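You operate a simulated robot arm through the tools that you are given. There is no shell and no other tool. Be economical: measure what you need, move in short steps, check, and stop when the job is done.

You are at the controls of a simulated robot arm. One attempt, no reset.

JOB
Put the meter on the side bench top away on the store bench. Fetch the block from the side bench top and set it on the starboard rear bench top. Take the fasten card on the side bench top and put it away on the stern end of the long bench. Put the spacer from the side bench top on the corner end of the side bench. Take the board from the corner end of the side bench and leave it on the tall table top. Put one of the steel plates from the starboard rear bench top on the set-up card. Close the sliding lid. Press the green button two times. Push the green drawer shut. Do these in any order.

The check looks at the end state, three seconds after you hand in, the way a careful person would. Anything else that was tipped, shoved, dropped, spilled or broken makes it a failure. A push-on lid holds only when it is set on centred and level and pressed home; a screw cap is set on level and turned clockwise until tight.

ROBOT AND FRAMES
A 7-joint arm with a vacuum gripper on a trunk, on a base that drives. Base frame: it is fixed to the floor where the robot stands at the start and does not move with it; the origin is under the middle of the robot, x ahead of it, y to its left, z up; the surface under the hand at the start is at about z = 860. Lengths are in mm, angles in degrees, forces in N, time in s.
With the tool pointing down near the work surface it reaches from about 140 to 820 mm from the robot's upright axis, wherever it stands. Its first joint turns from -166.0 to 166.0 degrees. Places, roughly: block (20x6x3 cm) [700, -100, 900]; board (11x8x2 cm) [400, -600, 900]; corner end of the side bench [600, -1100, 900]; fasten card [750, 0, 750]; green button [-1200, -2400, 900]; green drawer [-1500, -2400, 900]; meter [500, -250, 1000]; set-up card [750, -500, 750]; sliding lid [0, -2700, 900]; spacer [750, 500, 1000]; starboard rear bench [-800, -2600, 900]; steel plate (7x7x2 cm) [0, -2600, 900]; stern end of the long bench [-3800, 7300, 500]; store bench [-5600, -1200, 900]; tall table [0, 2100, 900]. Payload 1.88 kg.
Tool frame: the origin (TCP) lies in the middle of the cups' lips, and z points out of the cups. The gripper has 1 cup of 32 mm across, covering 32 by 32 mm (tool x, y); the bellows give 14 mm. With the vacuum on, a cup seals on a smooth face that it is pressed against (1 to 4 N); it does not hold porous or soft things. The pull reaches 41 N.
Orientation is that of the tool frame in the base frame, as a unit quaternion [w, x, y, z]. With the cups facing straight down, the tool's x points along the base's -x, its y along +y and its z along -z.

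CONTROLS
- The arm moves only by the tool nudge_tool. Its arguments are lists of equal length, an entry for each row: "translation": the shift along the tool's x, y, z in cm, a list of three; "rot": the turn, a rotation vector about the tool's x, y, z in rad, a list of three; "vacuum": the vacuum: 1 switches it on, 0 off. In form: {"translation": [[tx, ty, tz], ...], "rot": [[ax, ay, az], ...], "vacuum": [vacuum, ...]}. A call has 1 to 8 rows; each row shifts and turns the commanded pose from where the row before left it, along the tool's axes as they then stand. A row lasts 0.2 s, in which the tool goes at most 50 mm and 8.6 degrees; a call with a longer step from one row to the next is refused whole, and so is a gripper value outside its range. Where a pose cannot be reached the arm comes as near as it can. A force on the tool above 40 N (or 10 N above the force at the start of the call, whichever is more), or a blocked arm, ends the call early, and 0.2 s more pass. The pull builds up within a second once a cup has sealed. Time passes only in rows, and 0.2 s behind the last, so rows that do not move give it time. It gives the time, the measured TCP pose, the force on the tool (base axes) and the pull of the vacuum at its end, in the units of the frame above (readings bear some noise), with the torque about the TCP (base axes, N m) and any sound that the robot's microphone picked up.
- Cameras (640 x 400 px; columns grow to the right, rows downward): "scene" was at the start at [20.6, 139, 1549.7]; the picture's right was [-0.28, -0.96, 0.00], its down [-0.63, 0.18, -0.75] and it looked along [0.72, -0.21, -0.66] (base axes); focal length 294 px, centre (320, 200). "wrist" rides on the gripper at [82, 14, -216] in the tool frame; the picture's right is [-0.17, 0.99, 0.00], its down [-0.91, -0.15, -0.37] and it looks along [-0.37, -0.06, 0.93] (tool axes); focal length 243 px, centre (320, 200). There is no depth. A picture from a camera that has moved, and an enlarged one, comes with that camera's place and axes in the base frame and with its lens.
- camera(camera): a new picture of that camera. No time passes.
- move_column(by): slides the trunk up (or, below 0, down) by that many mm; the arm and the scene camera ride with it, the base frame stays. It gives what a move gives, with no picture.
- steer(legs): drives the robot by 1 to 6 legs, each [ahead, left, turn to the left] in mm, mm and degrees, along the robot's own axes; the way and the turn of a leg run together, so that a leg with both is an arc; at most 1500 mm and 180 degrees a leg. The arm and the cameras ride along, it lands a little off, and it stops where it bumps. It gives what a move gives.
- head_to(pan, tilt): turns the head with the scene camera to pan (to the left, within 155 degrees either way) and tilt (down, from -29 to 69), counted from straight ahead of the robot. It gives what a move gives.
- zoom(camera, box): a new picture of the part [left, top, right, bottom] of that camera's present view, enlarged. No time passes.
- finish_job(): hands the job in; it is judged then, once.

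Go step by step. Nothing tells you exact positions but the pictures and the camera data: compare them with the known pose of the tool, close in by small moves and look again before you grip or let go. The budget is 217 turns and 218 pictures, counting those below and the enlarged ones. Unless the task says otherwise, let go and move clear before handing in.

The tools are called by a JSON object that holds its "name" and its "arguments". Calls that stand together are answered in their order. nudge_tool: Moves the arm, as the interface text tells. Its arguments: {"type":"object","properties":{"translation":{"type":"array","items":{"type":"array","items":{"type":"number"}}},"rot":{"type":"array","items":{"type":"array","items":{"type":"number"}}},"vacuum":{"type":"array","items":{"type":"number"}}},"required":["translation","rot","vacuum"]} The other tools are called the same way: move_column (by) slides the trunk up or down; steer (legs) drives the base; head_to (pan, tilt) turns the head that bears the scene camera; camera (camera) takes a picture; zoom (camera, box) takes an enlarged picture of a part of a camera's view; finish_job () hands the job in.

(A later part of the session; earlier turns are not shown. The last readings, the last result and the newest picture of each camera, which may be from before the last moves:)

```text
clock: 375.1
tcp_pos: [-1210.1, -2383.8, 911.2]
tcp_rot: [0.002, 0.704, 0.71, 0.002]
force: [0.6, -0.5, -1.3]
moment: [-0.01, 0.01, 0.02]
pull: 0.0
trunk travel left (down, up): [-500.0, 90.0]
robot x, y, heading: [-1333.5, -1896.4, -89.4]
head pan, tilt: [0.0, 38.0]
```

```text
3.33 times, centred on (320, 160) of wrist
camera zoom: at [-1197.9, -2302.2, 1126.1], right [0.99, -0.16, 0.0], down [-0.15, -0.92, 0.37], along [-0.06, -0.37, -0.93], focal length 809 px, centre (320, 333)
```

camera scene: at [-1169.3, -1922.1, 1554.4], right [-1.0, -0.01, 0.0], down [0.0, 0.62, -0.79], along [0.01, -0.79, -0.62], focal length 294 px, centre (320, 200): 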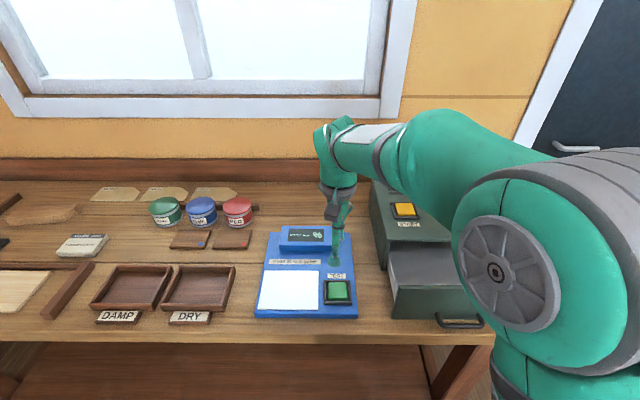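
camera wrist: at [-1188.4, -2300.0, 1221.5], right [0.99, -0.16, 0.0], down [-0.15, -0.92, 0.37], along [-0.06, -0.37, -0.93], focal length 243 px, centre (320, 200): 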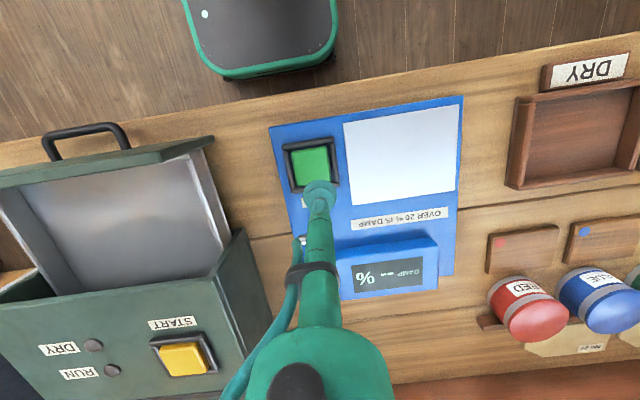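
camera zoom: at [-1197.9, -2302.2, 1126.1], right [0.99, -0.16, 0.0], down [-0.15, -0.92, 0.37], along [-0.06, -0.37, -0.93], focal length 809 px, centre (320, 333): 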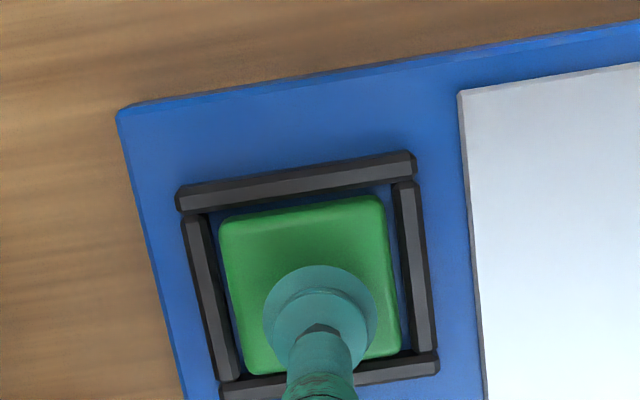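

{"name": "nudge_tool", "arguments": {"translation": [[0.5, -0.2, 0.5], [0, 0, 0.4], [0, 0, 0.3], [0, 0, 0.3]], "rot": [[0, 0, 0], [0, 0, 0], [0, 0, 0], [0, 0, 0]], "vacuum": [0, 0, 0, 0]}}

```text
clock: 376.1
tcp_pos: [-1210.0, -2380.3, 895.3]
tcp_rot: [0.002, 0.704, 0.711, 0.001]
force: [-0.7, -0.7, -0.4]
moment: [-0.02, 0.0, 0.02]
pull: 0.0
trunk travel left (down, up): [-500.0, 90.0]
robot x, y, heading: [-1333.1, -1894.9, -89.4]
head pan, tilt: [0.0, 38.0]
```

{"name": "nudge_tool", "arguments": {"translation": [[0, 0, 0.2], [0, 0, 0.2], [0, 0, 0.2], [0, 0, 0.2]], "rot": [[0, 0, 0], [0, 0, 0], [0, 0, 0], [0, 0, 0]], "vacuum": [0, 0, 0, 0]}}

```text
clock: 377.1
tcp_pos: [-1209.3, -2378.5, 887.4]
tcp_rot: [0.001, 0.704, 0.71, 0.001]
force: [0.5, -1.1, 2.4]
moment: [-0.01, 0.0, 0.02]
pull: 0.0
trunk travel left (down, up): [-500.0, 90.0]
robot x, y, heading: [-1332.9, -1896.9, -89.5]
head pan, tilt: [0.0, 38.0]
heard: click
```

First click heard. Lift clear, then press once more the same way.

{"name": "nudge_tool", "arguments": {"translation": [[0, 0, -1.0], [0, 0, -1.0], [0, 0, 0], [0, 0, 0], [0, 0, 0]], "rot": [[0, 0, 0], [0, 0, 0], [0, 0, 0], [0, 0, 0], [0, 0, 0]], "vacuum": [0, 0, 0, 0, 0]}}

{"name": "zoom", "arguments": {"camera": "scene", "box": [250, 220, 410, 320]}}

```text
clock: 378.4
tcp_pos: [-1209.6, -2377.9, 907.1]
tcp_rot: [0.001, 0.704, 0.71, 0.002]
force: [0.0, 0.0, 1.0]
moment: [0.0, 0.0, 0.01]
pull: 0.0
trunk travel left (down, up): [-500.0, 90.0]
robot x, y, heading: [-1331.9, -1896.3, -89.4]
head pan, tilt: [0.0, 38.0]
```

```text
4.00 times, centred on (330, 270) of scene
camera zoom: at [-1169.3, -1922.1, 1554.3], right [-1.0, -0.01, 0.0], down [0.0, 0.62, -0.79], along [0.01, -0.79, -0.62], focal length 1177 px, centre (280, -80)
```

zoom: 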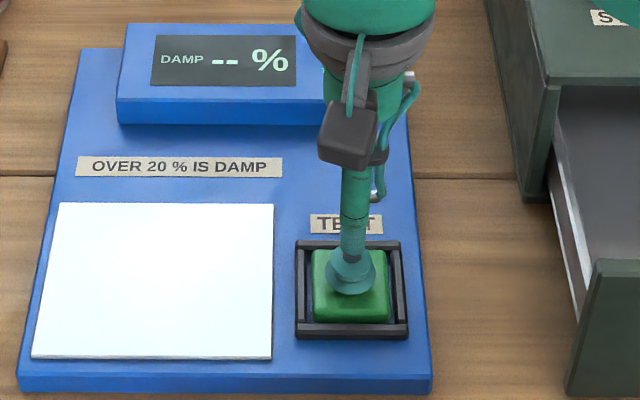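

{"name": "nudge_tool", "arguments": {"translation": [[0, 0, 1.0], [0, 0, 0.3], [0, 0, 0.2], [0, 0, 0.2], [0, 0, 0.2], [0, 0, 0.1]], "rot": [[0, 0, 0], [0, 0, 0], [0, 0, 0], [0, 0, 0], [0, 0, 0], [0, 0, 0]], "vacuum": [0, 0, 0, 0, 0, 0]}}

```text
clock: 379.8
tcp_pos: [-1210.0, -2379.3, 885.8]
tcp_rot: [0.001, 0.704, 0.71, 0.001]
force: [0.7, -0.9, 3.6]
moment: [0.0, 0.01, -0.02]
pull: 0.0
trunk travel left (down, up): [-500.0, 90.0]
robot x, y, heading: [-1335.5, -1895.4, -89.6]
head pan, tilt: [0.0, 38.0]
heard: click
```

Second click. Lift off and look at the drawer.

{"name": "nudge_tool", "arguments": {"translation": [[0, 0, -1.0], [0, 0, -3], [0, 0, -4.5], [0, 0, -4.5], [0, 0, -4.5], [0, 0, -4.5]], "rot": [[0, 0, 0], [0, 0, 0], [0, 0, 0], [0, 0, 0], [0, 0, 0], [0, 0, 0]], "vacuum": [0, 0, 0, 0, 0, 0]}}

{"name": "head_to", "arguments": {"pan": -25, "tilt": 45}}

{"name": "camera", "arguments": {"camera": "scene"}}

{"name": "camera", "arguments": {"camera": "wrist"}}

```text
clock: 381.1
tcp_pos: [-1208.2, -2378.4, 1106.6]
tcp_rot: [0.001, 0.704, 0.71, 0.002]
force: [-0.5, -0.4, -0.2]
moment: [0.02, 0.02, 0.01]
pull: 0.0
trunk travel left (down, up): [-500.0, 90.0]
robot x, y, heading: [-1331.2, -1893.5, -89.5]
head pan, tilt: [0.0, 38.0]
```

```text
clock: 382.0
tcp_pos: [-1208.1, -2378.4, 1106.6]
tcp_rot: [0.002, 0.704, 0.71, 0.001]
force: [-0.1, 0.3, 0.4]
moment: [0.01, 0.01, -0.01]
pull: 0.2
trunk travel left (down, up): [-500.0, 90.0]
robot x, y, heading: [-1334.2, -1895.1, -89.1]
head pan, tilt: [-25.0, 45.0]
```

```text
115 pictures are left
camera scene: at [-1203.7, -1909.7, 1544.1], right [-0.91, 0.41, 0.0], down [0.29, 0.64, -0.71], along [-0.29, -0.64, -0.71], focal length 294 px, centre (320, 200)
```

scene: 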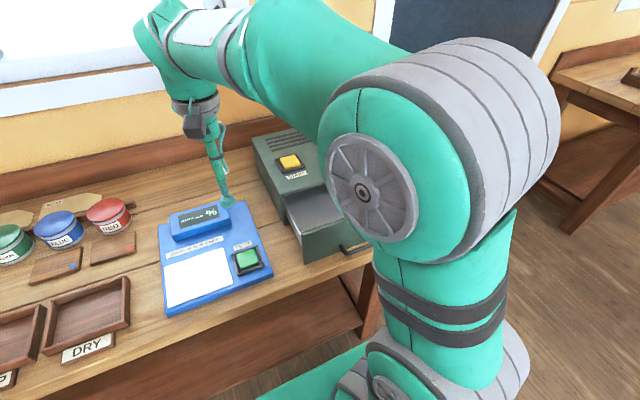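

```text
114 pictures are left
camera wrist: at [-1196.3, -2295.7, 1322.9], right [0.99, -0.16, 0.0], down [-0.15, -0.92, 0.37], along [-0.06, -0.37, -0.93], focal length 243 px, centre (320, 200)
```

wrist: 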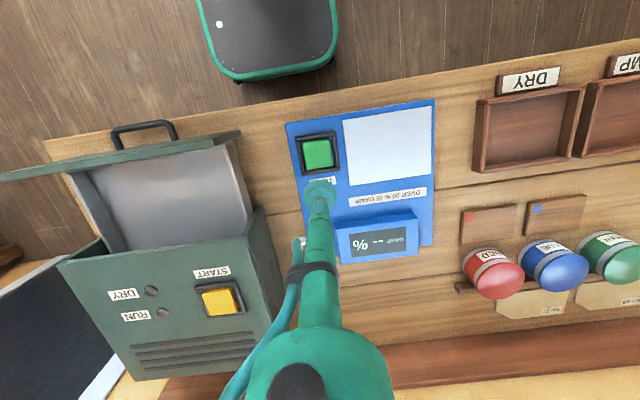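

Move right to see the drawer squarely.

{"name": "steer", "arguments": {"legs": [[-60, -290, 0]]}}

{"name": "camera", "arguments": {"camera": "wrist"}}

{"name": "head_to", "arguments": {"pan": -10, "tilt": 45}}

{"name": "camera", "arguments": {"camera": "scene"}}

```text
clock: 384.1
tcp_pos: [-1503.2, -2318.5, 1106.7]
tcp_rot: [0.001, 0.704, 0.711, 0.001]
force: [-0.1, 0.5, 0.0]
moment: [-0.02, 0.0, 0.02]
pull: 0.0
trunk travel left (down, up): [-500.0, 90.0]
robot x, y, heading: [-1629.7, -1837.6, -89.3]
head pan, tilt: [-25.0, 45.0]
```

```text
113 pictures are left
camera wrist: at [-1491.5, -2237.1, 1323.2], right [0.99, -0.16, 0.0], down [-0.15, -0.92, 0.37], along [-0.06, -0.37, -0.93], focal length 243 px, centre (320, 200)
```

wrist: 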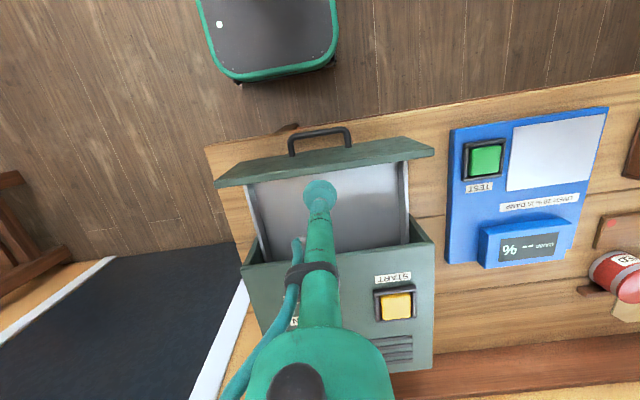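

```text
clock: 384.9
tcp_pos: [-1504.3, -2319.2, 1106.9]
tcp_rot: [0.001, 0.704, 0.71, 0.001]
force: [0.0, -0.5, 1.3]
moment: [0.02, 0.01, 0.02]
pull: 0.1
trunk travel left (down, up): [-500.0, 90.0]
robot x, y, heading: [-1626.5, -1834.8, -89.5]
head pan, tilt: [-10.0, 45.0]
```

```text
112 pictures are left
camera scene: at [-1479.5, -1857.3, 1544.1], right [-0.99, 0.16, 0.0], down [0.12, 0.7, -0.71], along [-0.12, -0.7, -0.71], focal length 294 px, centre (320, 200)
```

scene: 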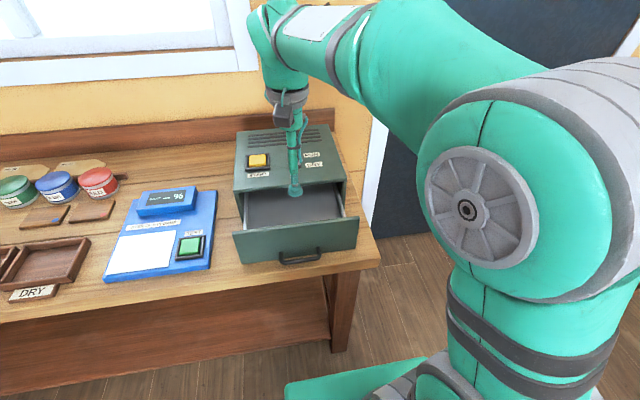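

Drawer front: centre x≈-1502, y≈-2322, z 875–998, handle low at z≈906. I'll come down in front of it above the handle and push in -y.

{"name": "nudge_tool", "arguments": {"translation": [[4.0, 0, 0], [1.2, 0, 0], [0, 0, 4.5], [0, 0, 4.5], [0, 0, 4.5], [0, 0, 2.8]], "rot": [[0, 0, 0], [0, 0, 0], [0, 0, 0], [0, 0, 0], [0, 0, 0], [0, 0, 0]], "vacuum": [0, 0, 0, 0, 0, 0]}}

{"name": "camera", "arguments": {"camera": "wrist"}}

{"name": "zoom", "arguments": {"camera": "scene", "box": [200, 150, 400, 290]}}

```text
clock: 386.3
tcp_pos: [-1501.6, -2267.4, 944.3]
tcp_rot: [0.001, 0.703, 0.711, 0.001]
force: [0.3, -0.1, 0.5]
moment: [0.0, 0.02, -0.01]
pull: 0.2
trunk travel left (down, up): [-500.0, 90.0]
robot x, y, heading: [-1628.4, -1834.6, -89.4]
head pan, tilt: [-10.0, 45.0]
```

```text
111 pictures are left
camera wrist: at [-1490.1, -2183.7, 1159.7], right [0.99, -0.16, 0.0], down [-0.15, -0.92, 0.37], along [-0.06, -0.37, -0.93], focal length 243 px, centre (320, 200)
```

wrist: 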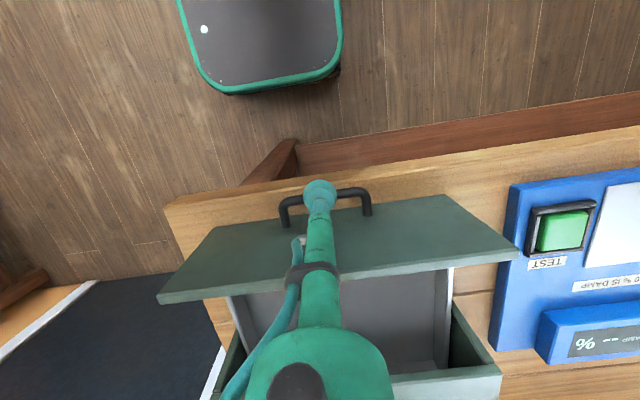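

```text
2.86 times, centred on (300, 220) of scene
camera zoom: at [-1479.4, -1857.3, 1544.1], right [-0.99, 0.16, 0.0], down [0.12, 0.7, -0.71], along [-0.12, -0.7, -0.71], focal length 840 px, centre (377, 143)
```

zoom: 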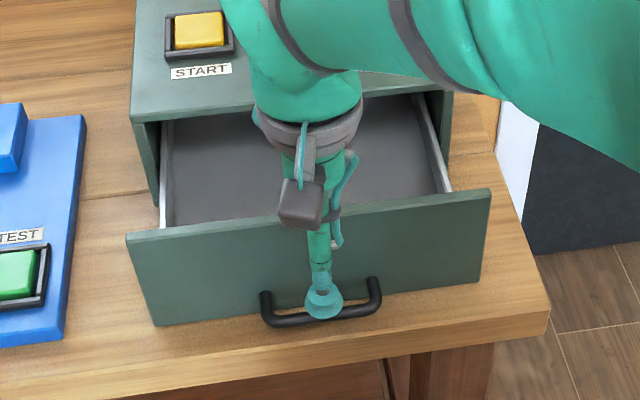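

{"name": "nudge_tool", "arguments": {"translation": [[-2, 0, 0], [-2, 0, 0], [-1.5, 0, 0], [-1.5, 0, 0], [-1.5, 0, 0], [-1.5, 0, 0]], "rot": [[0, 0, 0], [0, 0, 0], [0, 0, 0], [0, 0, 0], [0, 0, 0], [0, 0, 0]], "vacuum": [0, 0, 0, 0, 0, 0]}}

{"name": "zoom", "arguments": {"camera": "scene", "box": [200, 110, 400, 250]}}

```text
clock: 387.7
tcp_pos: [-1500.7, -2367.2, 946.0]
tcp_rot: [0.002, 0.704, 0.711, 0.001]
force: [0.0, 1.1, 0.7]
moment: [0.02, 0.01, 0.01]
pull: 0.0
trunk travel left (down, up): [-500.0, 90.0]
robot x, y, heading: [-1624.7, -1835.3, -89.6]
head pan, tilt: [-10.0, 45.0]
```

```text
2.86 times, centred on (300, 180) of scene
camera zoom: at [-1479.4, -1857.2, 1544.1], right [-0.99, 0.16, 0.0], down [0.12, 0.7, -0.71], along [-0.12, -0.7, -0.71], focal length 840 px, centre (377, 257)
```

zoom: 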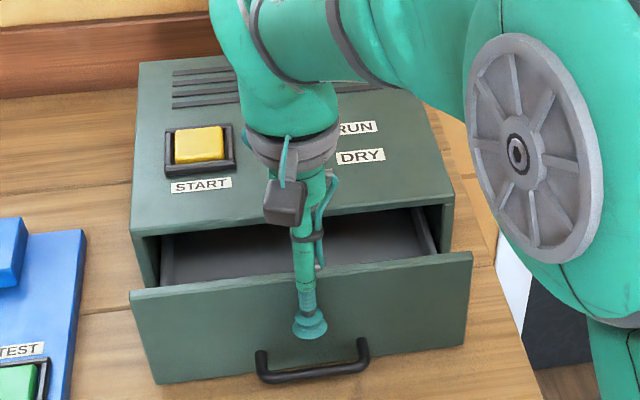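

{"name": "nudge_tool", "arguments": {"translation": [[-1.5, 0, 0], [-1.5, 0, 0], [-1, 0, 0], [-1, 0, 0], [-0.7, 0, 0], [-0.5, 0, 0]], "rot": [[0, 0, 0], [0, 0, 0], [0, 0, 0], [0, 0, 0], [0, 0, 0], [0, 0, 0]], "vacuum": [0, 0, 0, 0, 0, 0]}}

{"name": "zoom", "arguments": {"camera": "scene", "box": [200, 110, 400, 250]}}

```text
clock: 389.1
tcp_pos: [-1500.3, -2429.3, 944.3]
tcp_rot: [0.002, 0.704, 0.711, 0.002]
force: [-0.2, 0.7, 0.0]
moment: [0.02, -0.04, -0.03]
pull: 0.1
trunk travel left (down, up): [-500.0, 90.0]
robot x, y, heading: [-1624.6, -1834.8, -89.6]
head pan, tilt: [-10.0, 45.0]
```

```text
2.86 times, centred on (300, 180) of scene
camera zoom: at [-1479.4, -1857.3, 1544.1], right [-0.99, 0.16, 0.0], down [0.12, 0.7, -0.71], along [-0.12, -0.7, -0.71], focal length 840 px, centre (377, 257)
```

zoom: 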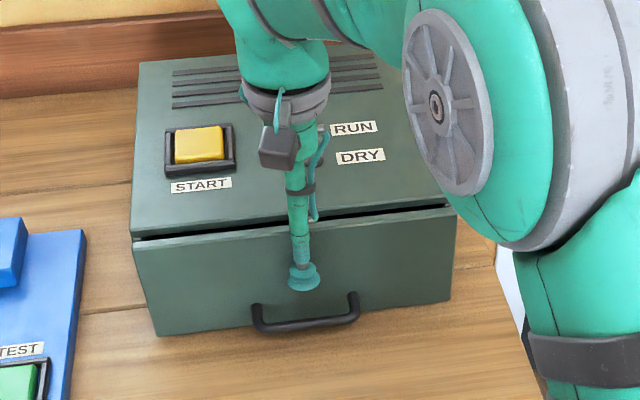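

Nearly shut. Push the last bit until it stops.

{"name": "nudge_tool", "arguments": {"translation": [[-0.4, 0, 0], [-0.4, 0, 0], [-0.4, 0, 0], [-0.4, 0, 0], [0, 0, 0]], "rot": [[0, 0, 0], [0, 0, 0], [0, 0, 0], [0, 0, 0], [0, 0, 0]], "vacuum": [0, 0, 0, 0, 0]}}

{"name": "zoom", "arguments": {"camera": "scene", "box": [200, 110, 400, 250]}}

```text
clock: 390.3
tcp_pos: [-1502.3, -2444.1, 944.2]
tcp_rot: [0.0, 0.703, 0.711, 0.002]
force: [3.5, 16.4, 1.0]
moment: [-0.06, 0.04, 0.04]
pull: 0.1
trunk travel left (down, up): [-500.0, 90.0]
robot x, y, heading: [-1631.5, -1838.1, -89.5]
head pan, tilt: [-10.0, 45.0]
```

```text
2.86 times, centred on (300, 180) of scene
camera zoom: at [-1479.1, -1855.5, 1544.1], right [-0.99, 0.16, 0.0], down [0.12, 0.7, -0.71], along [-0.12, -0.7, -0.71], focal length 840 px, centre (377, 257)
```

zoom: 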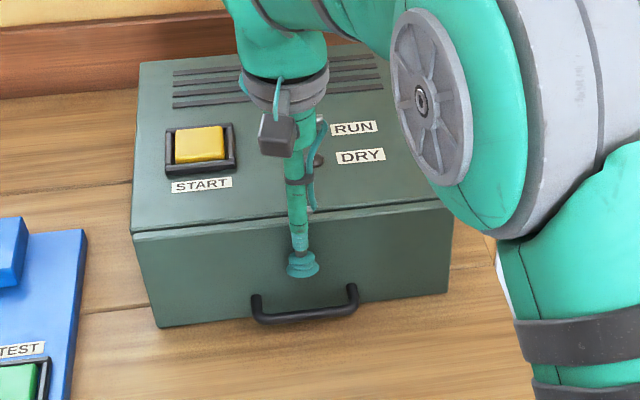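

Drawer shut. Back off, rise, and go to the steel plates.

{"name": "nudge_tool", "arguments": {"translation": [[2, 0, 0], [3, 0, -3], [0, 0, -4.5], [0, 0, -4.5], [0, 0, -4.5]], "rot": [[0, 0, 0], [0, 0, 0], [0, 0, 0], [0, 0, 0], [0, 0, 0]], "vacuum": [0, 0, 0, 0, 0]}}

{"name": "steer", "arguments": {"legs": [[0, 1400, 0], [60, 0, 0]]}}

{"name": "camera", "arguments": {"camera": "wrist"}}

{"name": "camera", "arguments": {"camera": "scene"}}

```text
clock: 391.5
tcp_pos: [-1500.6, -2393.2, 1107.9]
tcp_rot: [0.001, 0.703, 0.711, 0.002]
force: [0.8, -1.1, 0.4]
moment: [-0.03, 0.01, -0.01]
pull: 0.1
trunk travel left (down, up): [-500.0, 90.0]
robot x, y, heading: [-1629.8, -1837.0, -89.5]
head pan, tilt: [-10.0, 45.0]
```

```text
clock: 399.1
tcp_pos: [-100.9, -2480.8, 1106.5]
tcp_rot: [0.001, 0.722, 0.692, 0.001]
force: [-0.5, -1.0, 0.4]
moment: [0.0, -0.02, 0.03]
pull: 0.0
trunk travel left (down, up): [-500.0, 90.0]
robot x, y, heading: [-202.8, -1919.6, -92.2]
head pan, tilt: [-10.0, 45.0]
```

```text
106 pictures are left
camera wrist: at [-85.7, -2399.0, 1323.0], right [0.98, -0.2, 0.0], down [-0.19, -0.91, 0.37], along [-0.07, -0.37, -0.93], focal length 243 px, centre (320, 200)
```

wrist: 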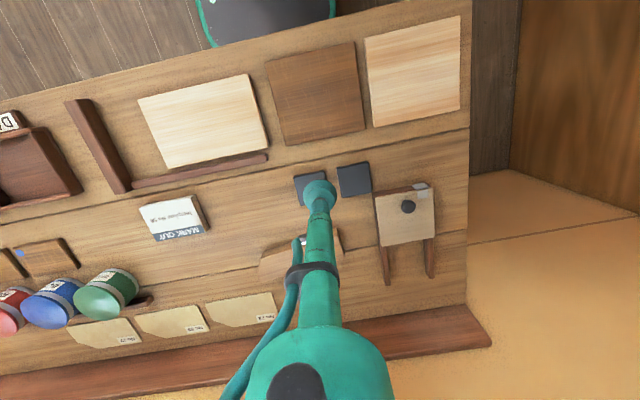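

```text
105 pictures are left
camera scene: at [-52.3, -1945.8, 1544.0], right [-0.98, 0.21, 0.0], down [0.15, 0.69, -0.71], along [-0.15, -0.69, -0.71], focal length 294 px, centre (320, 200)
```

scene: 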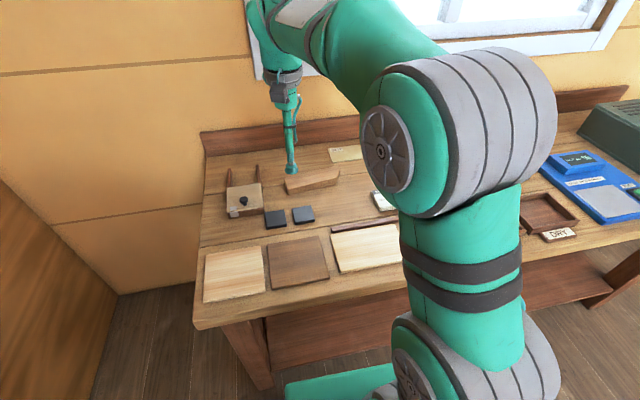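

{"name": "nudge_tool", "arguments": {"translation": [[-3.7, -1.3, 0], [-3.7, -1.3, 0], [0, 0, 4.5], [0, 0, 4.5], [0, 0, 4.5]], "rot": [[0, 0, 0], [0, 0, 0], [0, 0, 0], [0, 0, 0], [0, 0, 0]], "vacuum": [0, 0, 0, 0, 0]}}

{"name": "camera", "arguments": {"camera": "wrist"}}

```text
clock: 400.3
tcp_pos: [-131.1, -2550.0, 969.4]
tcp_rot: [0.001, 0.721, 0.693, 0.001]
force: [0.7, 0.4, -0.1]
moment: [0.0, 0.0, -0.01]
pull: 0.0
trunk travel left (down, up): [-500.0, 90.0]
robot x, y, heading: [-199.9, -1916.6, -92.1]
head pan, tilt: [-10.0, 45.0]
```

```text
104 pictures are left
camera wrist: at [-115.4, -2468.5, 1186.7], right [0.98, -0.2, 0.0], down [-0.19, -0.91, 0.37], along [-0.07, -0.37, -0.93], focal length 243 px, centre (320, 200)
```

wrist: 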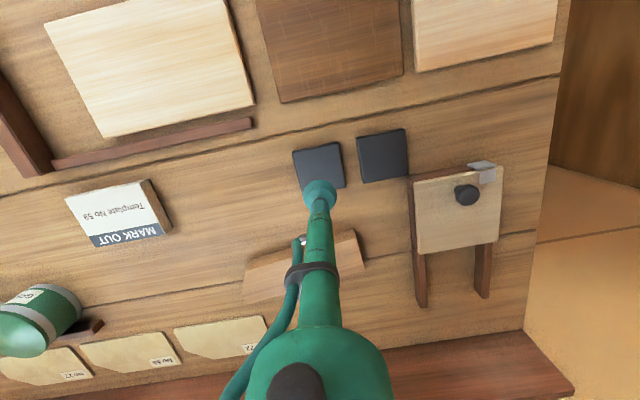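

{"name": "nudge_tool", "arguments": {"translation": [[0, 0, 4.5], [0, 0, 3.5], [0, 0, 0.5], [0, 0, 0.4], [0, 0, 0.4], [0, 0, 0.3], [0, 0, 0.3], [0, 0, 0]], "rot": [[0, 0, 0], [0, 0, 0], [0, 0, 0], [0, 0, 0], [0, 0, 0], [0, 0, 0], [0, 0, 0], [0, 0, 0]], "vacuum": [1, 1, 1, 1, 1, 1, 1, 1]}}

```text
clock: 402.1
tcp_pos: [-130.3, -2553.4, 873.4]
tcp_rot: [0.002, 0.721, 0.693, 0.0]
force: [-2.1, 2.5, 8.6]
moment: [0.07, 0.08, -0.13]
pull: 40.4
trunk travel left (down, up): [-500.0, 90.0]
robot x, y, heading: [-199.7, -1918.0, -92.3]
head pan, tilt: [-10.0, 45.0]
```

Plate sealed. Lift, retract, drive back to the set-up card on the side bench.

{"name": "nudge_tool", "arguments": {"translation": [[0, 0, -1], [0, 0, -4], [0, 0, -4.5], [0, 0, -4.5], [4, 0, -3], [4, 0, -3], [4, 0, -4], [3, 0, -4]], "rot": [[0, 0, 0], [0, 0, 0], [0, 0, 0], [0, 0, 0], [0, 0, 0], [0, 0, 0], [0, 0, 0], [0, 0, 0]], "vacuum": [1, 1, 1, 1, 1, 1, 1, 1]}}

{"name": "zoom", "arguments": {"camera": "scene", "box": [200, 130, 400, 280]}}

{"name": "steer", "arguments": {"legs": [[-1440, -320, 0], [0, 0, 92], [400, 0, 0]]}}

{"name": "camera", "arguments": {"camera": "wrist"}}

```text
refused: row 7 steps farther than a row can; nothing moved
```

```text
2.67 times, centred on (300, 205) of scene
camera zoom: at [-52.6, -1944.4, 1544.2], right [-0.98, 0.21, 0.0], down [0.15, 0.69, -0.71], along [-0.15, -0.69, -0.71], focal length 784 px, centre (373, 187)
```

zoom: 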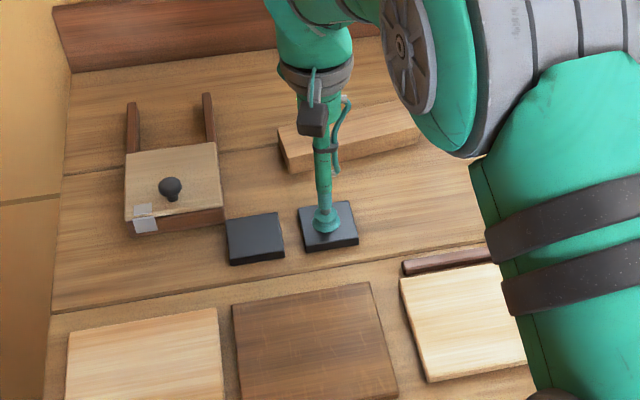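

```text
clock: 415.4
tcp_pos: [567.3, -402.4, 872.8]
tcp_rot: [-0.001, 0.027, 1.0, 0.002]
force: [0.3, 0.1, -0.3]
moment: [0.01, -0.03, 0.01]
pull: 0.0
trunk travel left (down, up): [-500.0, 90.0]
robot x, y, heading: [-68.9, -464.8, -3.0]
head pan, tilt: [-10.0, 45.0]
```

```text
102 pictures are left
camera wrist: at [485.5, -386.1, 1089.0], right [0.22, 0.98, 0.0], down [0.91, -0.2, 0.37], along [0.37, -0.08, -0.93], focal length 243 px, centre (320, 200)
```

wrist: 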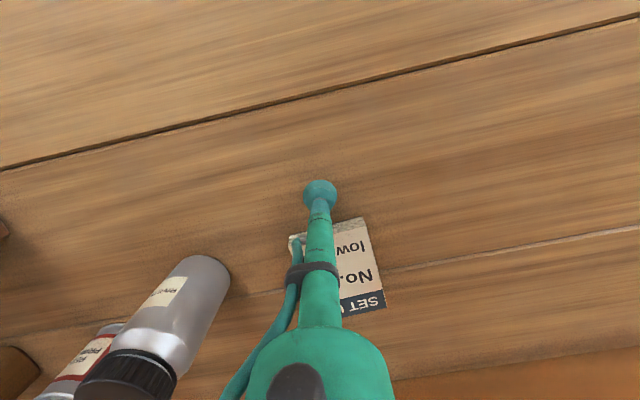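

The lift was refused while the drive still ran, so the tool dragged at bench height and the plate came off. I must raise the tool and inspect what happened.

{"name": "nudge_tool", "arguments": {"translation": [[0, 0, -4.5], [0, 0, -4.5], [0, 0, -4.5], [0, 0, -4.5], [0, 0, -4.5]], "rot": [[0, 0, 0], [0, 0, 0], [0, 0, 0], [0, 0, 0], [0, 0, 0]], "vacuum": [0, 0, 0, 0, 0]}}

{"name": "head_to", "arguments": {"pan": -95, "tilt": 25}}

{"name": "camera", "arguments": {"camera": "scene"}}

{"name": "zoom", "arguments": {"camera": "scene", "box": [100, 60, 360, 260]}}

```text
clock: 416.6
tcp_pos: [568.3, -403.9, 1097.6]
tcp_rot: [-0.001, 0.026, 1.0, 0.002]
force: [0.1, -0.3, -0.6]
moment: [0.01, 0.0, -0.02]
pull: 0.1
trunk travel left (down, up): [-500.0, 90.0]
robot x, y, heading: [-65.0, -467.9, -3.1]
head pan, tilt: [-10.0, 45.0]
```

```text
clock: 418.2
tcp_pos: [568.2, -404.0, 1097.6]
tcp_rot: [0.0, 0.026, 1.0, 0.002]
force: [-0.3, 0.4, -0.1]
moment: [-0.01, 0.01, -0.01]
pull: 0.1
trunk travel left (down, up): [-500.0, 90.0]
robot x, y, heading: [-67.9, -469.7, -3.4]
head pan, tilt: [-95.0, 25.0]
```

```text
101 pictures are left
camera scene: at [-132.5, -392.5, 1574.6], right [-0.99, 0.14, 0.0], down [0.06, 0.42, -0.91], along [-0.13, -0.9, -0.42], focal length 294 px, centre (320, 200)
```

scene: 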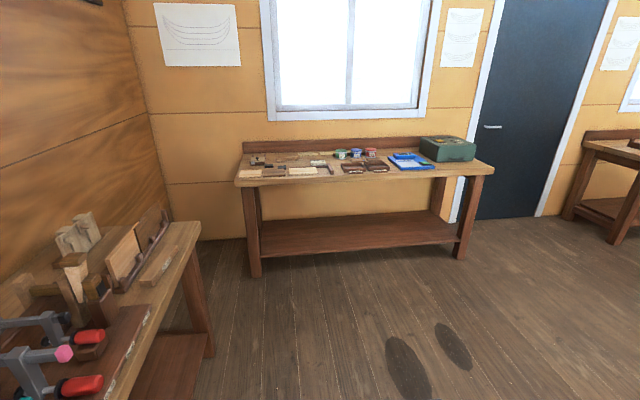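

```text
2.00 times, centred on (230, 160) of scene
camera zoom: at [-132.5, -392.5, 1574.6], right [-0.99, 0.14, 0.0], down [0.06, 0.42, -0.91], along [-0.13, -0.9, -0.42], focal length 588 px, centre (500, 280)
```

zoom: 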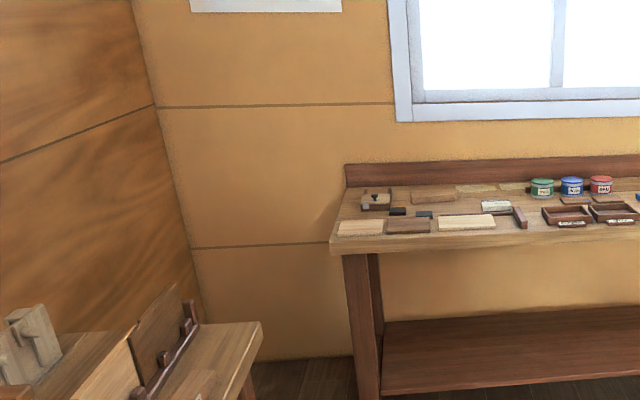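

{"name": "zoom", "arguments": {"camera": "scene", "box": [230, 140, 350, 200]}}

{"name": "head_to", "arguments": {"pan": -35, "tilt": 40}}

{"name": "camera", "arguments": {"camera": "scene"}}

```text
5.33 times, centred on (290, 170) of scene
camera zoom: at [-132.5, -392.5, 1574.6], right [-0.99, 0.14, 0.0], down [0.06, 0.42, -0.91], along [-0.13, -0.9, -0.42], focal length 1569 px, centre (480, 360)
```

zoom: 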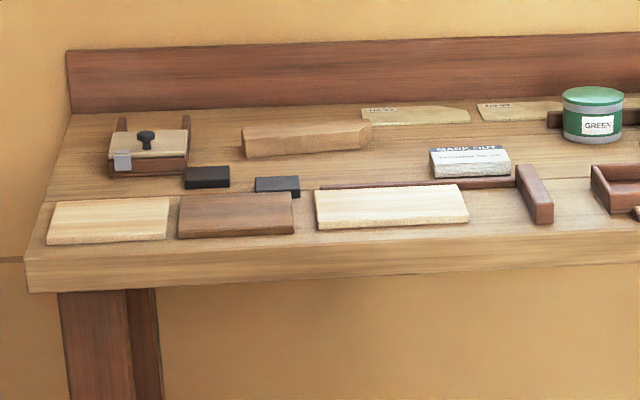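

```text
clock: 419.5
tcp_pos: [568.6, -404.4, 1098.2]
tcp_rot: [-0.001, 0.027, 1.0, 0.003]
force: [0.8, 0.1, 0.5]
moment: [0.01, 0.0, -0.04]
pull: 0.0
trunk travel left (down, up): [-500.0, 90.0]
robot x, y, heading: [-67.7, -464.2, -2.7]
head pan, tilt: [-35.0, 40.0]
```

```text
98 pictures are left
camera scene: at [-52.8, -353.7, 1551.3], right [-0.62, -0.79, 0.0], down [-0.51, 0.4, -0.77], along [0.6, -0.47, -0.64], focal length 294 px, centre (320, 200)
```

scene: 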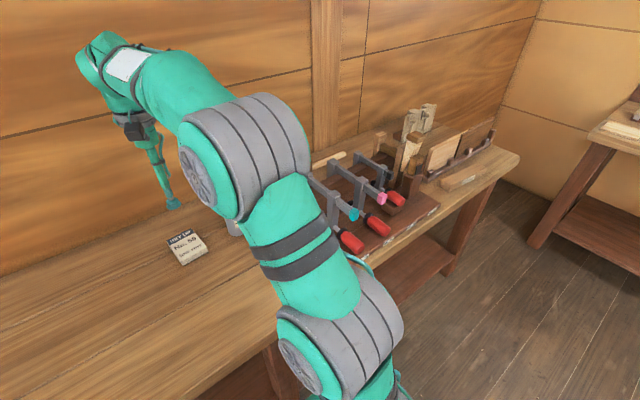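

Very lucky: only that plate shifted ~30 mm; everything else is in place. Return with the tool high and pick that same plate again.

{"name": "steer", "arguments": {"legs": [[-400, 0, 0], [0, 0, -87], [1450, 260, 0]]}}

{"name": "camera", "arguments": {"camera": "wrist"}}

{"name": "head_to", "arguments": {"pan": -5, "tilt": 42}}

{"name": "camera", "arguments": {"camera": "scene"}}

```text
clock: 432.7
tcp_pos: [-84.9, -2525.9, 1098.4]
tcp_rot: [0.001, 0.701, 0.713, 0.001]
force: [0.5, 1.4, -0.5]
moment: [0.02, 0.01, -0.01]
pull: 0.0
trunk travel left (down, up): [-500.0, 90.0]
robot x, y, heading: [-193.6, -1896.2, -89.1]
head pan, tilt: [-35.0, 40.0]
```

```text
97 pictures are left
camera wrist: at [-74.1, -2444.2, 1314.4], right [0.99, -0.15, 0.0], down [-0.14, -0.92, 0.37], along [-0.05, -0.37, -0.93], focal length 243 px, centre (320, 200)
```

wrist: 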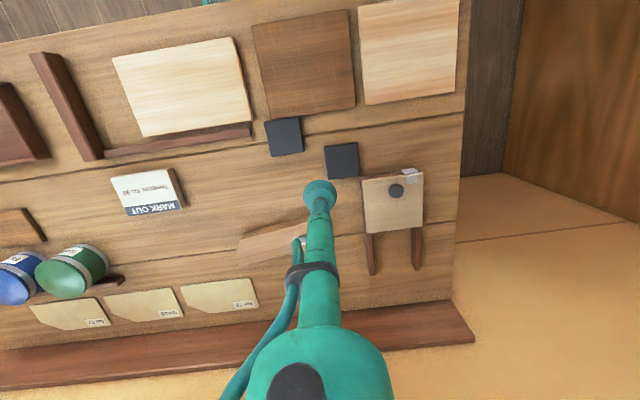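

```text
clock: 433.6
tcp_pos: [-85.5, -2527.4, 1097.1]
tcp_rot: [0.002, 0.701, 0.713, 0.002]
force: [-0.6, -0.6, 0.3]
moment: [-0.03, 0.01, 0.03]
pull: 0.1
trunk travel left (down, up): [-500.0, 90.0]
robot x, y, heading: [-195.6, -1895.4, -88.8]
head pan, tilt: [-5.0, 42.0]
```

```text
96 pictures are left
camera scene: at [-35.7, -1917.9, 1548.4], right [-1.0, 0.07, 0.0], down [0.05, 0.67, -0.74], along [-0.05, -0.74, -0.67], focal length 294 px, centre (320, 200)
```

scene: 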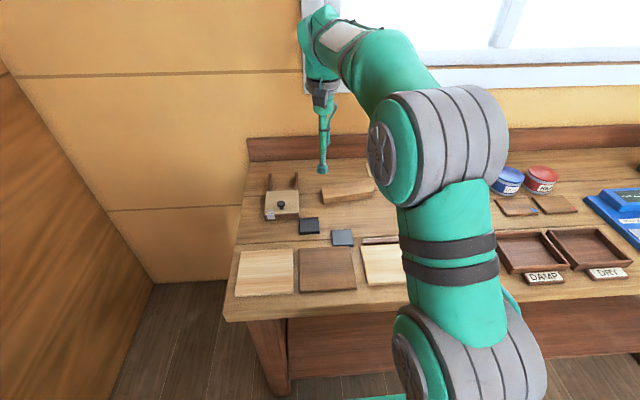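

{"name": "zoom", "arguments": {"camera": "scene", "box": [230, 170, 430, 300]}}

{"name": "zoom", "arguments": {"camera": "wrist", "box": [200, 0, 480, 200]}}

```text
3.08 times, centred on (330, 235) of scene
camera zoom: at [-35.7, -1917.9, 1548.4], right [-1.0, 0.07, 0.0], down [0.05, 0.67, -0.74], along [-0.05, -0.74, -0.67], focal length 905 px, centre (289, 92)
```

zoom: 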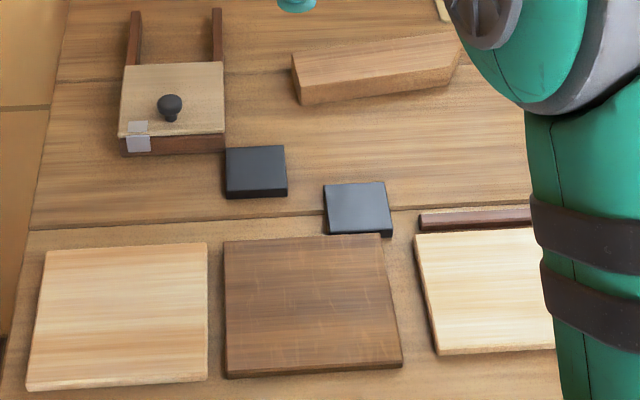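

```text
2.00 times, centred on (340, 100) of wrist
camera zoom: at [-74.1, -2444.2, 1314.4], right [0.99, -0.15, 0.0], down [-0.14, -0.92, 0.37], along [-0.05, -0.37, -0.93], focal length 485 px, centre (280, 400)
```

zoom: 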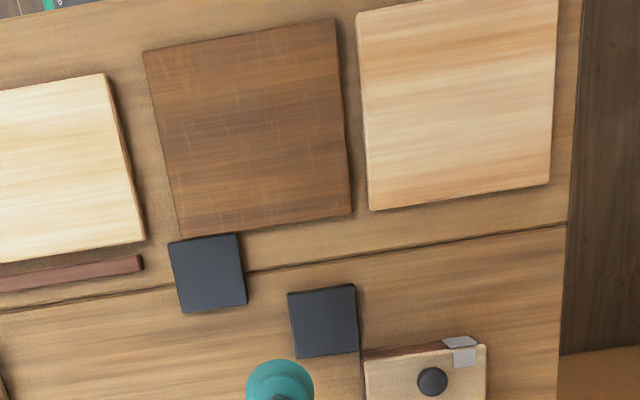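

The plate now rests at about (-143, -2492), touching the brown tile, which is unmoved. Approach it.

{"name": "nudge_tool", "arguments": {"translation": [[1.8, -2.9, 0], [1.8, -2.8, 0], [0, 0, 4.5], [0, 0, 4.5], [0, 0, 4]], "rot": [[0, 0, 0], [0, 0, 0], [0, 0, 0], [0, 0, 0], [0, 0, 0]], "vacuum": [0, 0, 0, 0, 0]}}

{"name": "camera", "arguments": {"camera": "wrist"}}

```text
clock: 434.8
tcp_pos: [-144.9, -2490.0, 968.6]
tcp_rot: [0.001, 0.701, 0.714, 0.001]
force: [-0.3, -0.2, -0.2]
moment: [-0.03, 0.02, -0.02]
pull: 0.0
trunk travel left (down, up): [-500.0, 90.0]
robot x, y, heading: [-191.8, -1899.2, -88.9]
head pan, tilt: [-5.0, 42.0]
```

```text
93 pictures are left
camera wrist: at [-135.2, -2407.6, 1184.5], right [0.99, -0.15, 0.0], down [-0.14, -0.92, 0.38], along [-0.05, -0.37, -0.93], focal length 243 px, centre (320, 200)
```

wrist: 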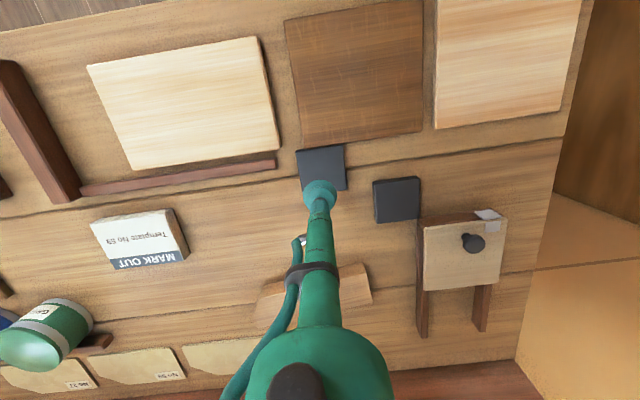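

{"name": "nudge_tool", "arguments": {"translation": [[0, 0, 4.5], [0, 0, 3.5], [0, 0, 0.5], [0, 0, 0.4], [0, 0, 0.4], [0, 0, 0.3], [0, 0, 0.2], [0, 0, 0]], "rot": [[0, 0, 0], [0, 0, 0], [0, 0, 0], [0, 0, 0], [0, 0, 0], [0, 0, 0], [0, 0, 0], [0, 0, 0]], "vacuum": [1, 1, 1, 1, 1, 1, 1, 1]}}

```text
clock: 436.6
tcp_pos: [-142.8, -2491.6, 873.2]
tcp_rot: [0.003, 0.701, 0.713, 0.0]
force: [0.0, 4.5, 22.0]
moment: [0.11, 0.01, -0.05]
pull: 40.1
trunk travel left (down, up): [-500.0, 90.0]
robot x, y, heading: [-191.9, -1894.8, -89.0]
head pan, tilt: [-5.0, 42.0]
```

Sealed. Lift straight up (only this, then check).

{"name": "nudge_tool", "arguments": {"translation": [[0, 0, -1], [0, 0, -4], [0, 0, -4.5], [0, 0, -4.5], [0, 0, -4.5], [0, 0, -4.5], [0, 0, -4], [3.5, 0, 0]], "rot": [[0, 0, 0], [0, 0, 0], [0, 0, 0], [0, 0, 0], [0, 0, 0], [0, 0, 0], [0, 0, 0], [0, 0, 0]], "vacuum": [1, 1, 1, 1, 1, 1, 1, 1]}}

{"name": "zoom", "arguments": {"camera": "scene", "box": [230, 100, 450, 300]}}

```text
clock: 438.4
tcp_pos: [-145.1, -2458.7, 1141.9]
tcp_rot: [0.0, 0.701, 0.713, 0.003]
force: [-0.2, 0.0, -4.9]
moment: [0.01, -0.03, 0.02]
pull: 41.5
trunk travel left (down, up): [-500.0, 90.0]
robot x, y, heading: [-189.4, -1895.4, -88.8]
head pan, tilt: [-5.0, 42.0]
```

```text
2.00 times, centred on (340, 200) of scene
camera zoom: at [-35.7, -1918.0, 1548.4], right [-1.0, 0.07, 0.0], down [0.05, 0.67, -0.74], along [-0.05, -0.74, -0.67], focal length 588 px, centre (280, 200)
```

zoom: 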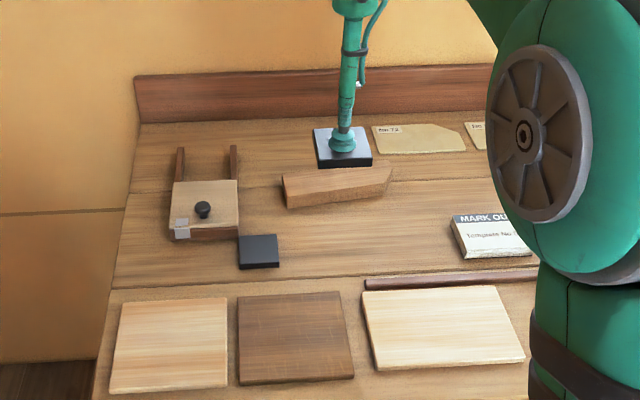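

{"name": "steer", "arguments": {"legs": [[-1440, -300, 0], [0, 0, 88.5], [440, 0, 0]]}}

{"name": "camera", "arguments": {"camera": "wrist"}}

{"name": "camera", "arguments": {"camera": "scene"}}

```text
clock: 451.7
tcp_pos: [469.0, -449.5, 1140.4]
tcp_rot: [0.0, 0.016, 1.0, 0.003]
force: [-0.7, -0.8, -4.9]
moment: [-0.01, 0.0, -0.03]
pull: 40.7
trunk travel left (down, up): [-500.0, 90.0]
robot x, y, heading: [-95.2, -469.9, -2.0]
head pan, tilt: [-5.0, 42.0]
```

```text
91 pictures are left
camera wrist: at [386.8, -433.8, 1357.5], right [0.2, 0.98, 0.0], down [0.91, -0.18, 0.37], along [0.37, -0.07, -0.93], focal length 243 px, centre (320, 200)
```

wrist: 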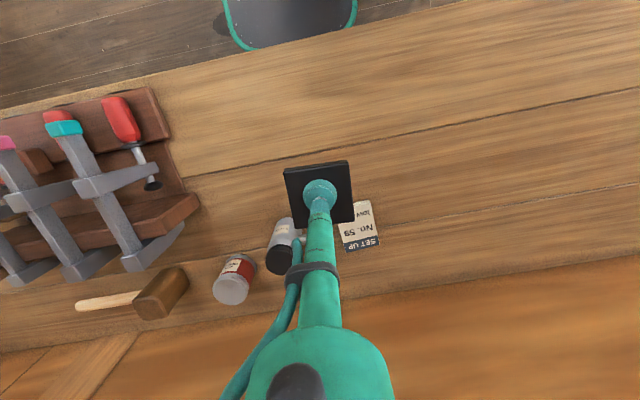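

```text
90 pictures are left
camera scene: at [-66.1, -314.1, 1548.4], right [-0.12, -0.99, 0.0], down [-0.66, 0.08, -0.74], along [0.74, -0.09, -0.67], focal length 294 px, centre (320, 200)
```

scene: 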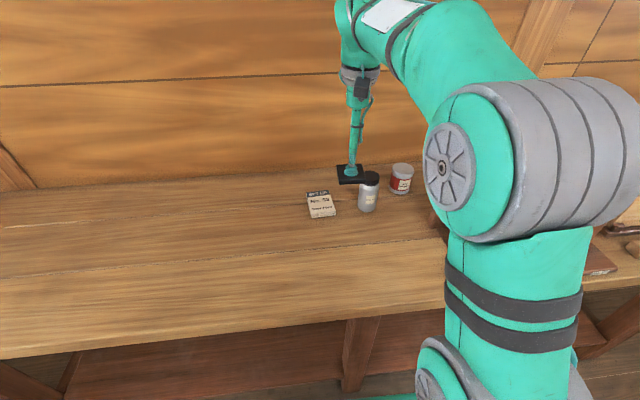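

{"name": "steer", "arguments": {"legs": [[90, 0, 0]]}}

{"name": "nudge_tool", "arguments": {"translation": [[-2.97, 1.9, 0], [-2.97, 1.9, 0], [-2.97, 1.9, 0]], "rot": [[0, 0, 0], [0, 0, 0], [0, 0, 0]], "vacuum": [1, 1, 1]}}

{"name": "camera", "arguments": {"camera": "wrist"}}

{"name": "zoom", "arguments": {"camera": "scene", "box": [240, 100, 440, 260]}}

```text
clock: 452.8
tcp_pos: [560.8, -451.7, 1141.4]
tcp_rot: [-0.001, 0.016, 1.0, 0.002]
force: [-0.1, 0.1, -3.5]
moment: [0.03, -0.02, 0.01]
pull: 40.3
trunk travel left (down, up): [-500.0, 90.0]
robot x, y, heading: [-5.5, -470.6, -2.1]
head pan, tilt: [-5.0, 42.0]
```

```text
clock: 453.6
tcp_pos: [649.9, -397.5, 1138.7]
tcp_rot: [-0.001, 0.016, 1.0, 0.002]
force: [-0.7, 0.4, -4.7]
moment: [0.05, 0.0, -0.01]
pull: 40.2
trunk travel left (down, up): [-500.0, 90.0]
robot x, y, heading: [-4.8, -471.2, -1.6]
head pan, tilt: [-5.0, 42.0]
```

```text
89 pictures are left
camera wrist: at [569.2, -382.9, 1354.5], right [0.2, 0.98, 0.0], down [0.91, -0.18, 0.37], along [0.36, -0.07, -0.93], focal length 243 px, centre (320, 200)
```

wrist: 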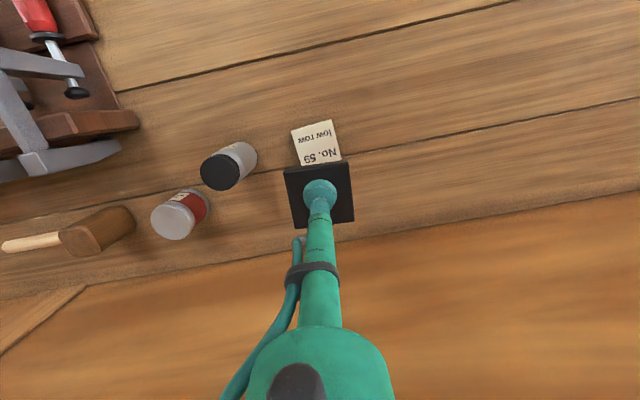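

```text
2.50 times, centred on (340, 180) of scene
camera zoom: at [25.1, -317.0, 1548.4], right [-0.12, -0.99, 0.0], down [-0.66, 0.08, -0.74], along [0.74, -0.09, -0.67], focal length 736 px, centre (270, 250)
```

zoom: 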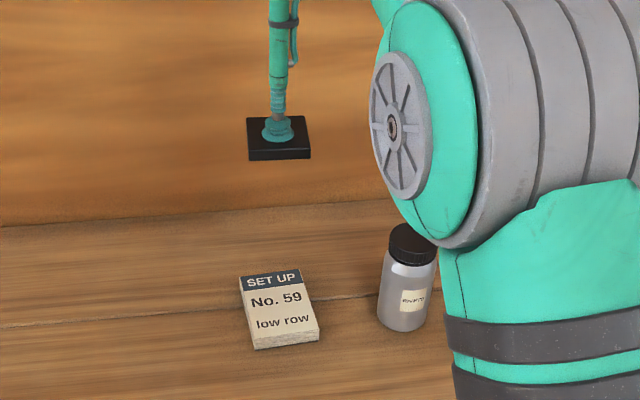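

Card centre ≈ (657, -403), bottle is clear by ~60 mm. Lower partway and check alignment.

{"name": "nudge_tool", "arguments": {"translation": [[-0.7, -0.5, 4], [0, 0, 4.5], [0, 0, 4.5], [0, 0, 4.5], [0, 0, 2]], "rot": [[0, 0, 0], [0, 0, 0], [0, 0, 0], [0, 0, 0], [0, 0, 0]], "vacuum": [1, 1, 1, 1, 1]}}

{"name": "camera", "arguments": {"camera": "wrist"}}

{"name": "zoom", "arguments": {"camera": "scene", "box": [280, 150, 400, 240]}}

```text
clock: 454.8
tcp_pos: [658.2, -401.4, 944.1]
tcp_rot: [-0.001, 0.016, 1.0, 0.002]
force: [-0.6, -0.3, -4.5]
moment: [-0.01, 0.02, 0.04]
pull: 40.5
trunk travel left (down, up): [-500.0, 90.0]
robot x, y, heading: [-3.1, -477.4, -1.8]
head pan, tilt: [-5.0, 42.0]
```

```text
87 pictures are left
camera wrist: at [576.1, -385.8, 1160.9], right [0.2, 0.98, 0.0], down [0.91, -0.18, 0.37], along [0.37, -0.07, -0.93], focal length 243 px, centre (320, 200)
```

wrist: 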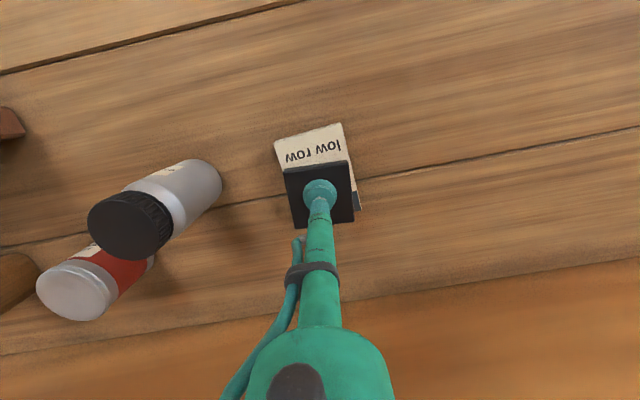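

```text
4.44 times, centred on (340, 195) of scene
camera zoom: at [25.1, -316.9, 1548.4], right [-0.12, -0.99, 0.0], down [-0.66, 0.08, -0.74], along [0.74, -0.09, -0.67], focal length 1308 px, centre (231, 222)
```

zoom: 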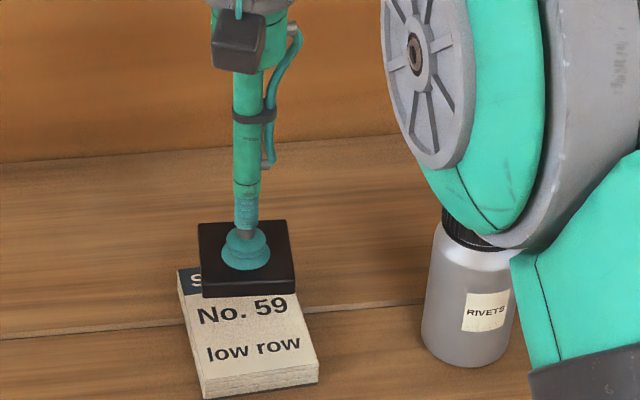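

Aligned over the card within 2–3 mm. Lower to contact.

{"name": "nudge_tool", "arguments": {"translation": [[0.1, 0, 3], [0, 0, 1], [0, 0, 0.4], [0, 0, 0.3]], "rot": [[0, 0, 0], [0, 0, 0], [0, 0, 0], [0, 0, 0]], "vacuum": [1, 1, 1, 1]}}

```text
clock: 455.8
tcp_pos: [656.9, -401.7, 898.7]
tcp_rot: [-0.001, 0.016, 1.0, 0.001]
force: [-0.4, 0.0, -4.5]
moment: [0.03, -0.01, -0.01]
pull: 40.6
trunk travel left (down, up): [-500.0, 90.0]
robot x, y, heading: [0.2, -471.5, -2.0]
head pan, tilt: [-5.0, 42.0]
```

{"name": "nudge_tool", "arguments": {"translation": [[0, 0, 0.3], [0, 0, 0.2], [0, 0, 0.2], [0, 0, 0.2]], "rot": [[0, 0, 0], [0, 0, 0], [0, 0, 0], [0, 0, 0]], "vacuum": [1, 1, 1, 1]}}

{"name": "zoom", "arguments": {"camera": "scene", "box": [280, 150, 400, 240]}}

```text
clock: 456.8
tcp_pos: [657.0, -402.9, 894.3]
tcp_rot: [0.005, 0.016, 1.0, 0.002]
force: [-2.1, -3.3, 28.8]
moment: [-0.01, 0.21, -0.06]
pull: 40.7
trunk travel left (down, up): [-500.0, 90.0]
robot x, y, heading: [-3.5, -471.1, -1.8]
head pan, tilt: [-5.0, 42.0]
```

```text
4.44 times, centred on (340, 195) of scene
camera zoom: at [22.2, -317.6, 1548.9], right [-0.12, -0.99, 0.0], down [-0.66, 0.08, -0.74], along [0.74, -0.09, -0.67], focal length 1308 px, centre (231, 222)
```

zoom: 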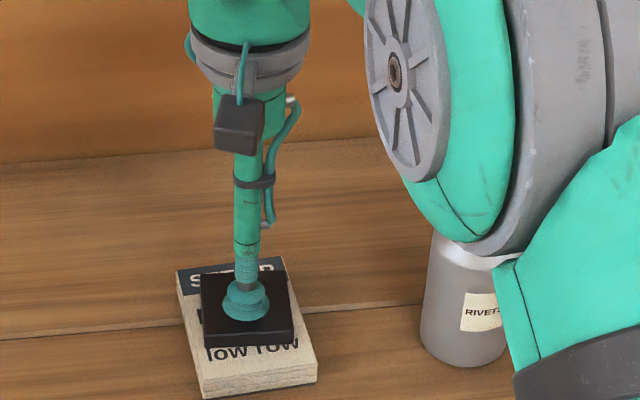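

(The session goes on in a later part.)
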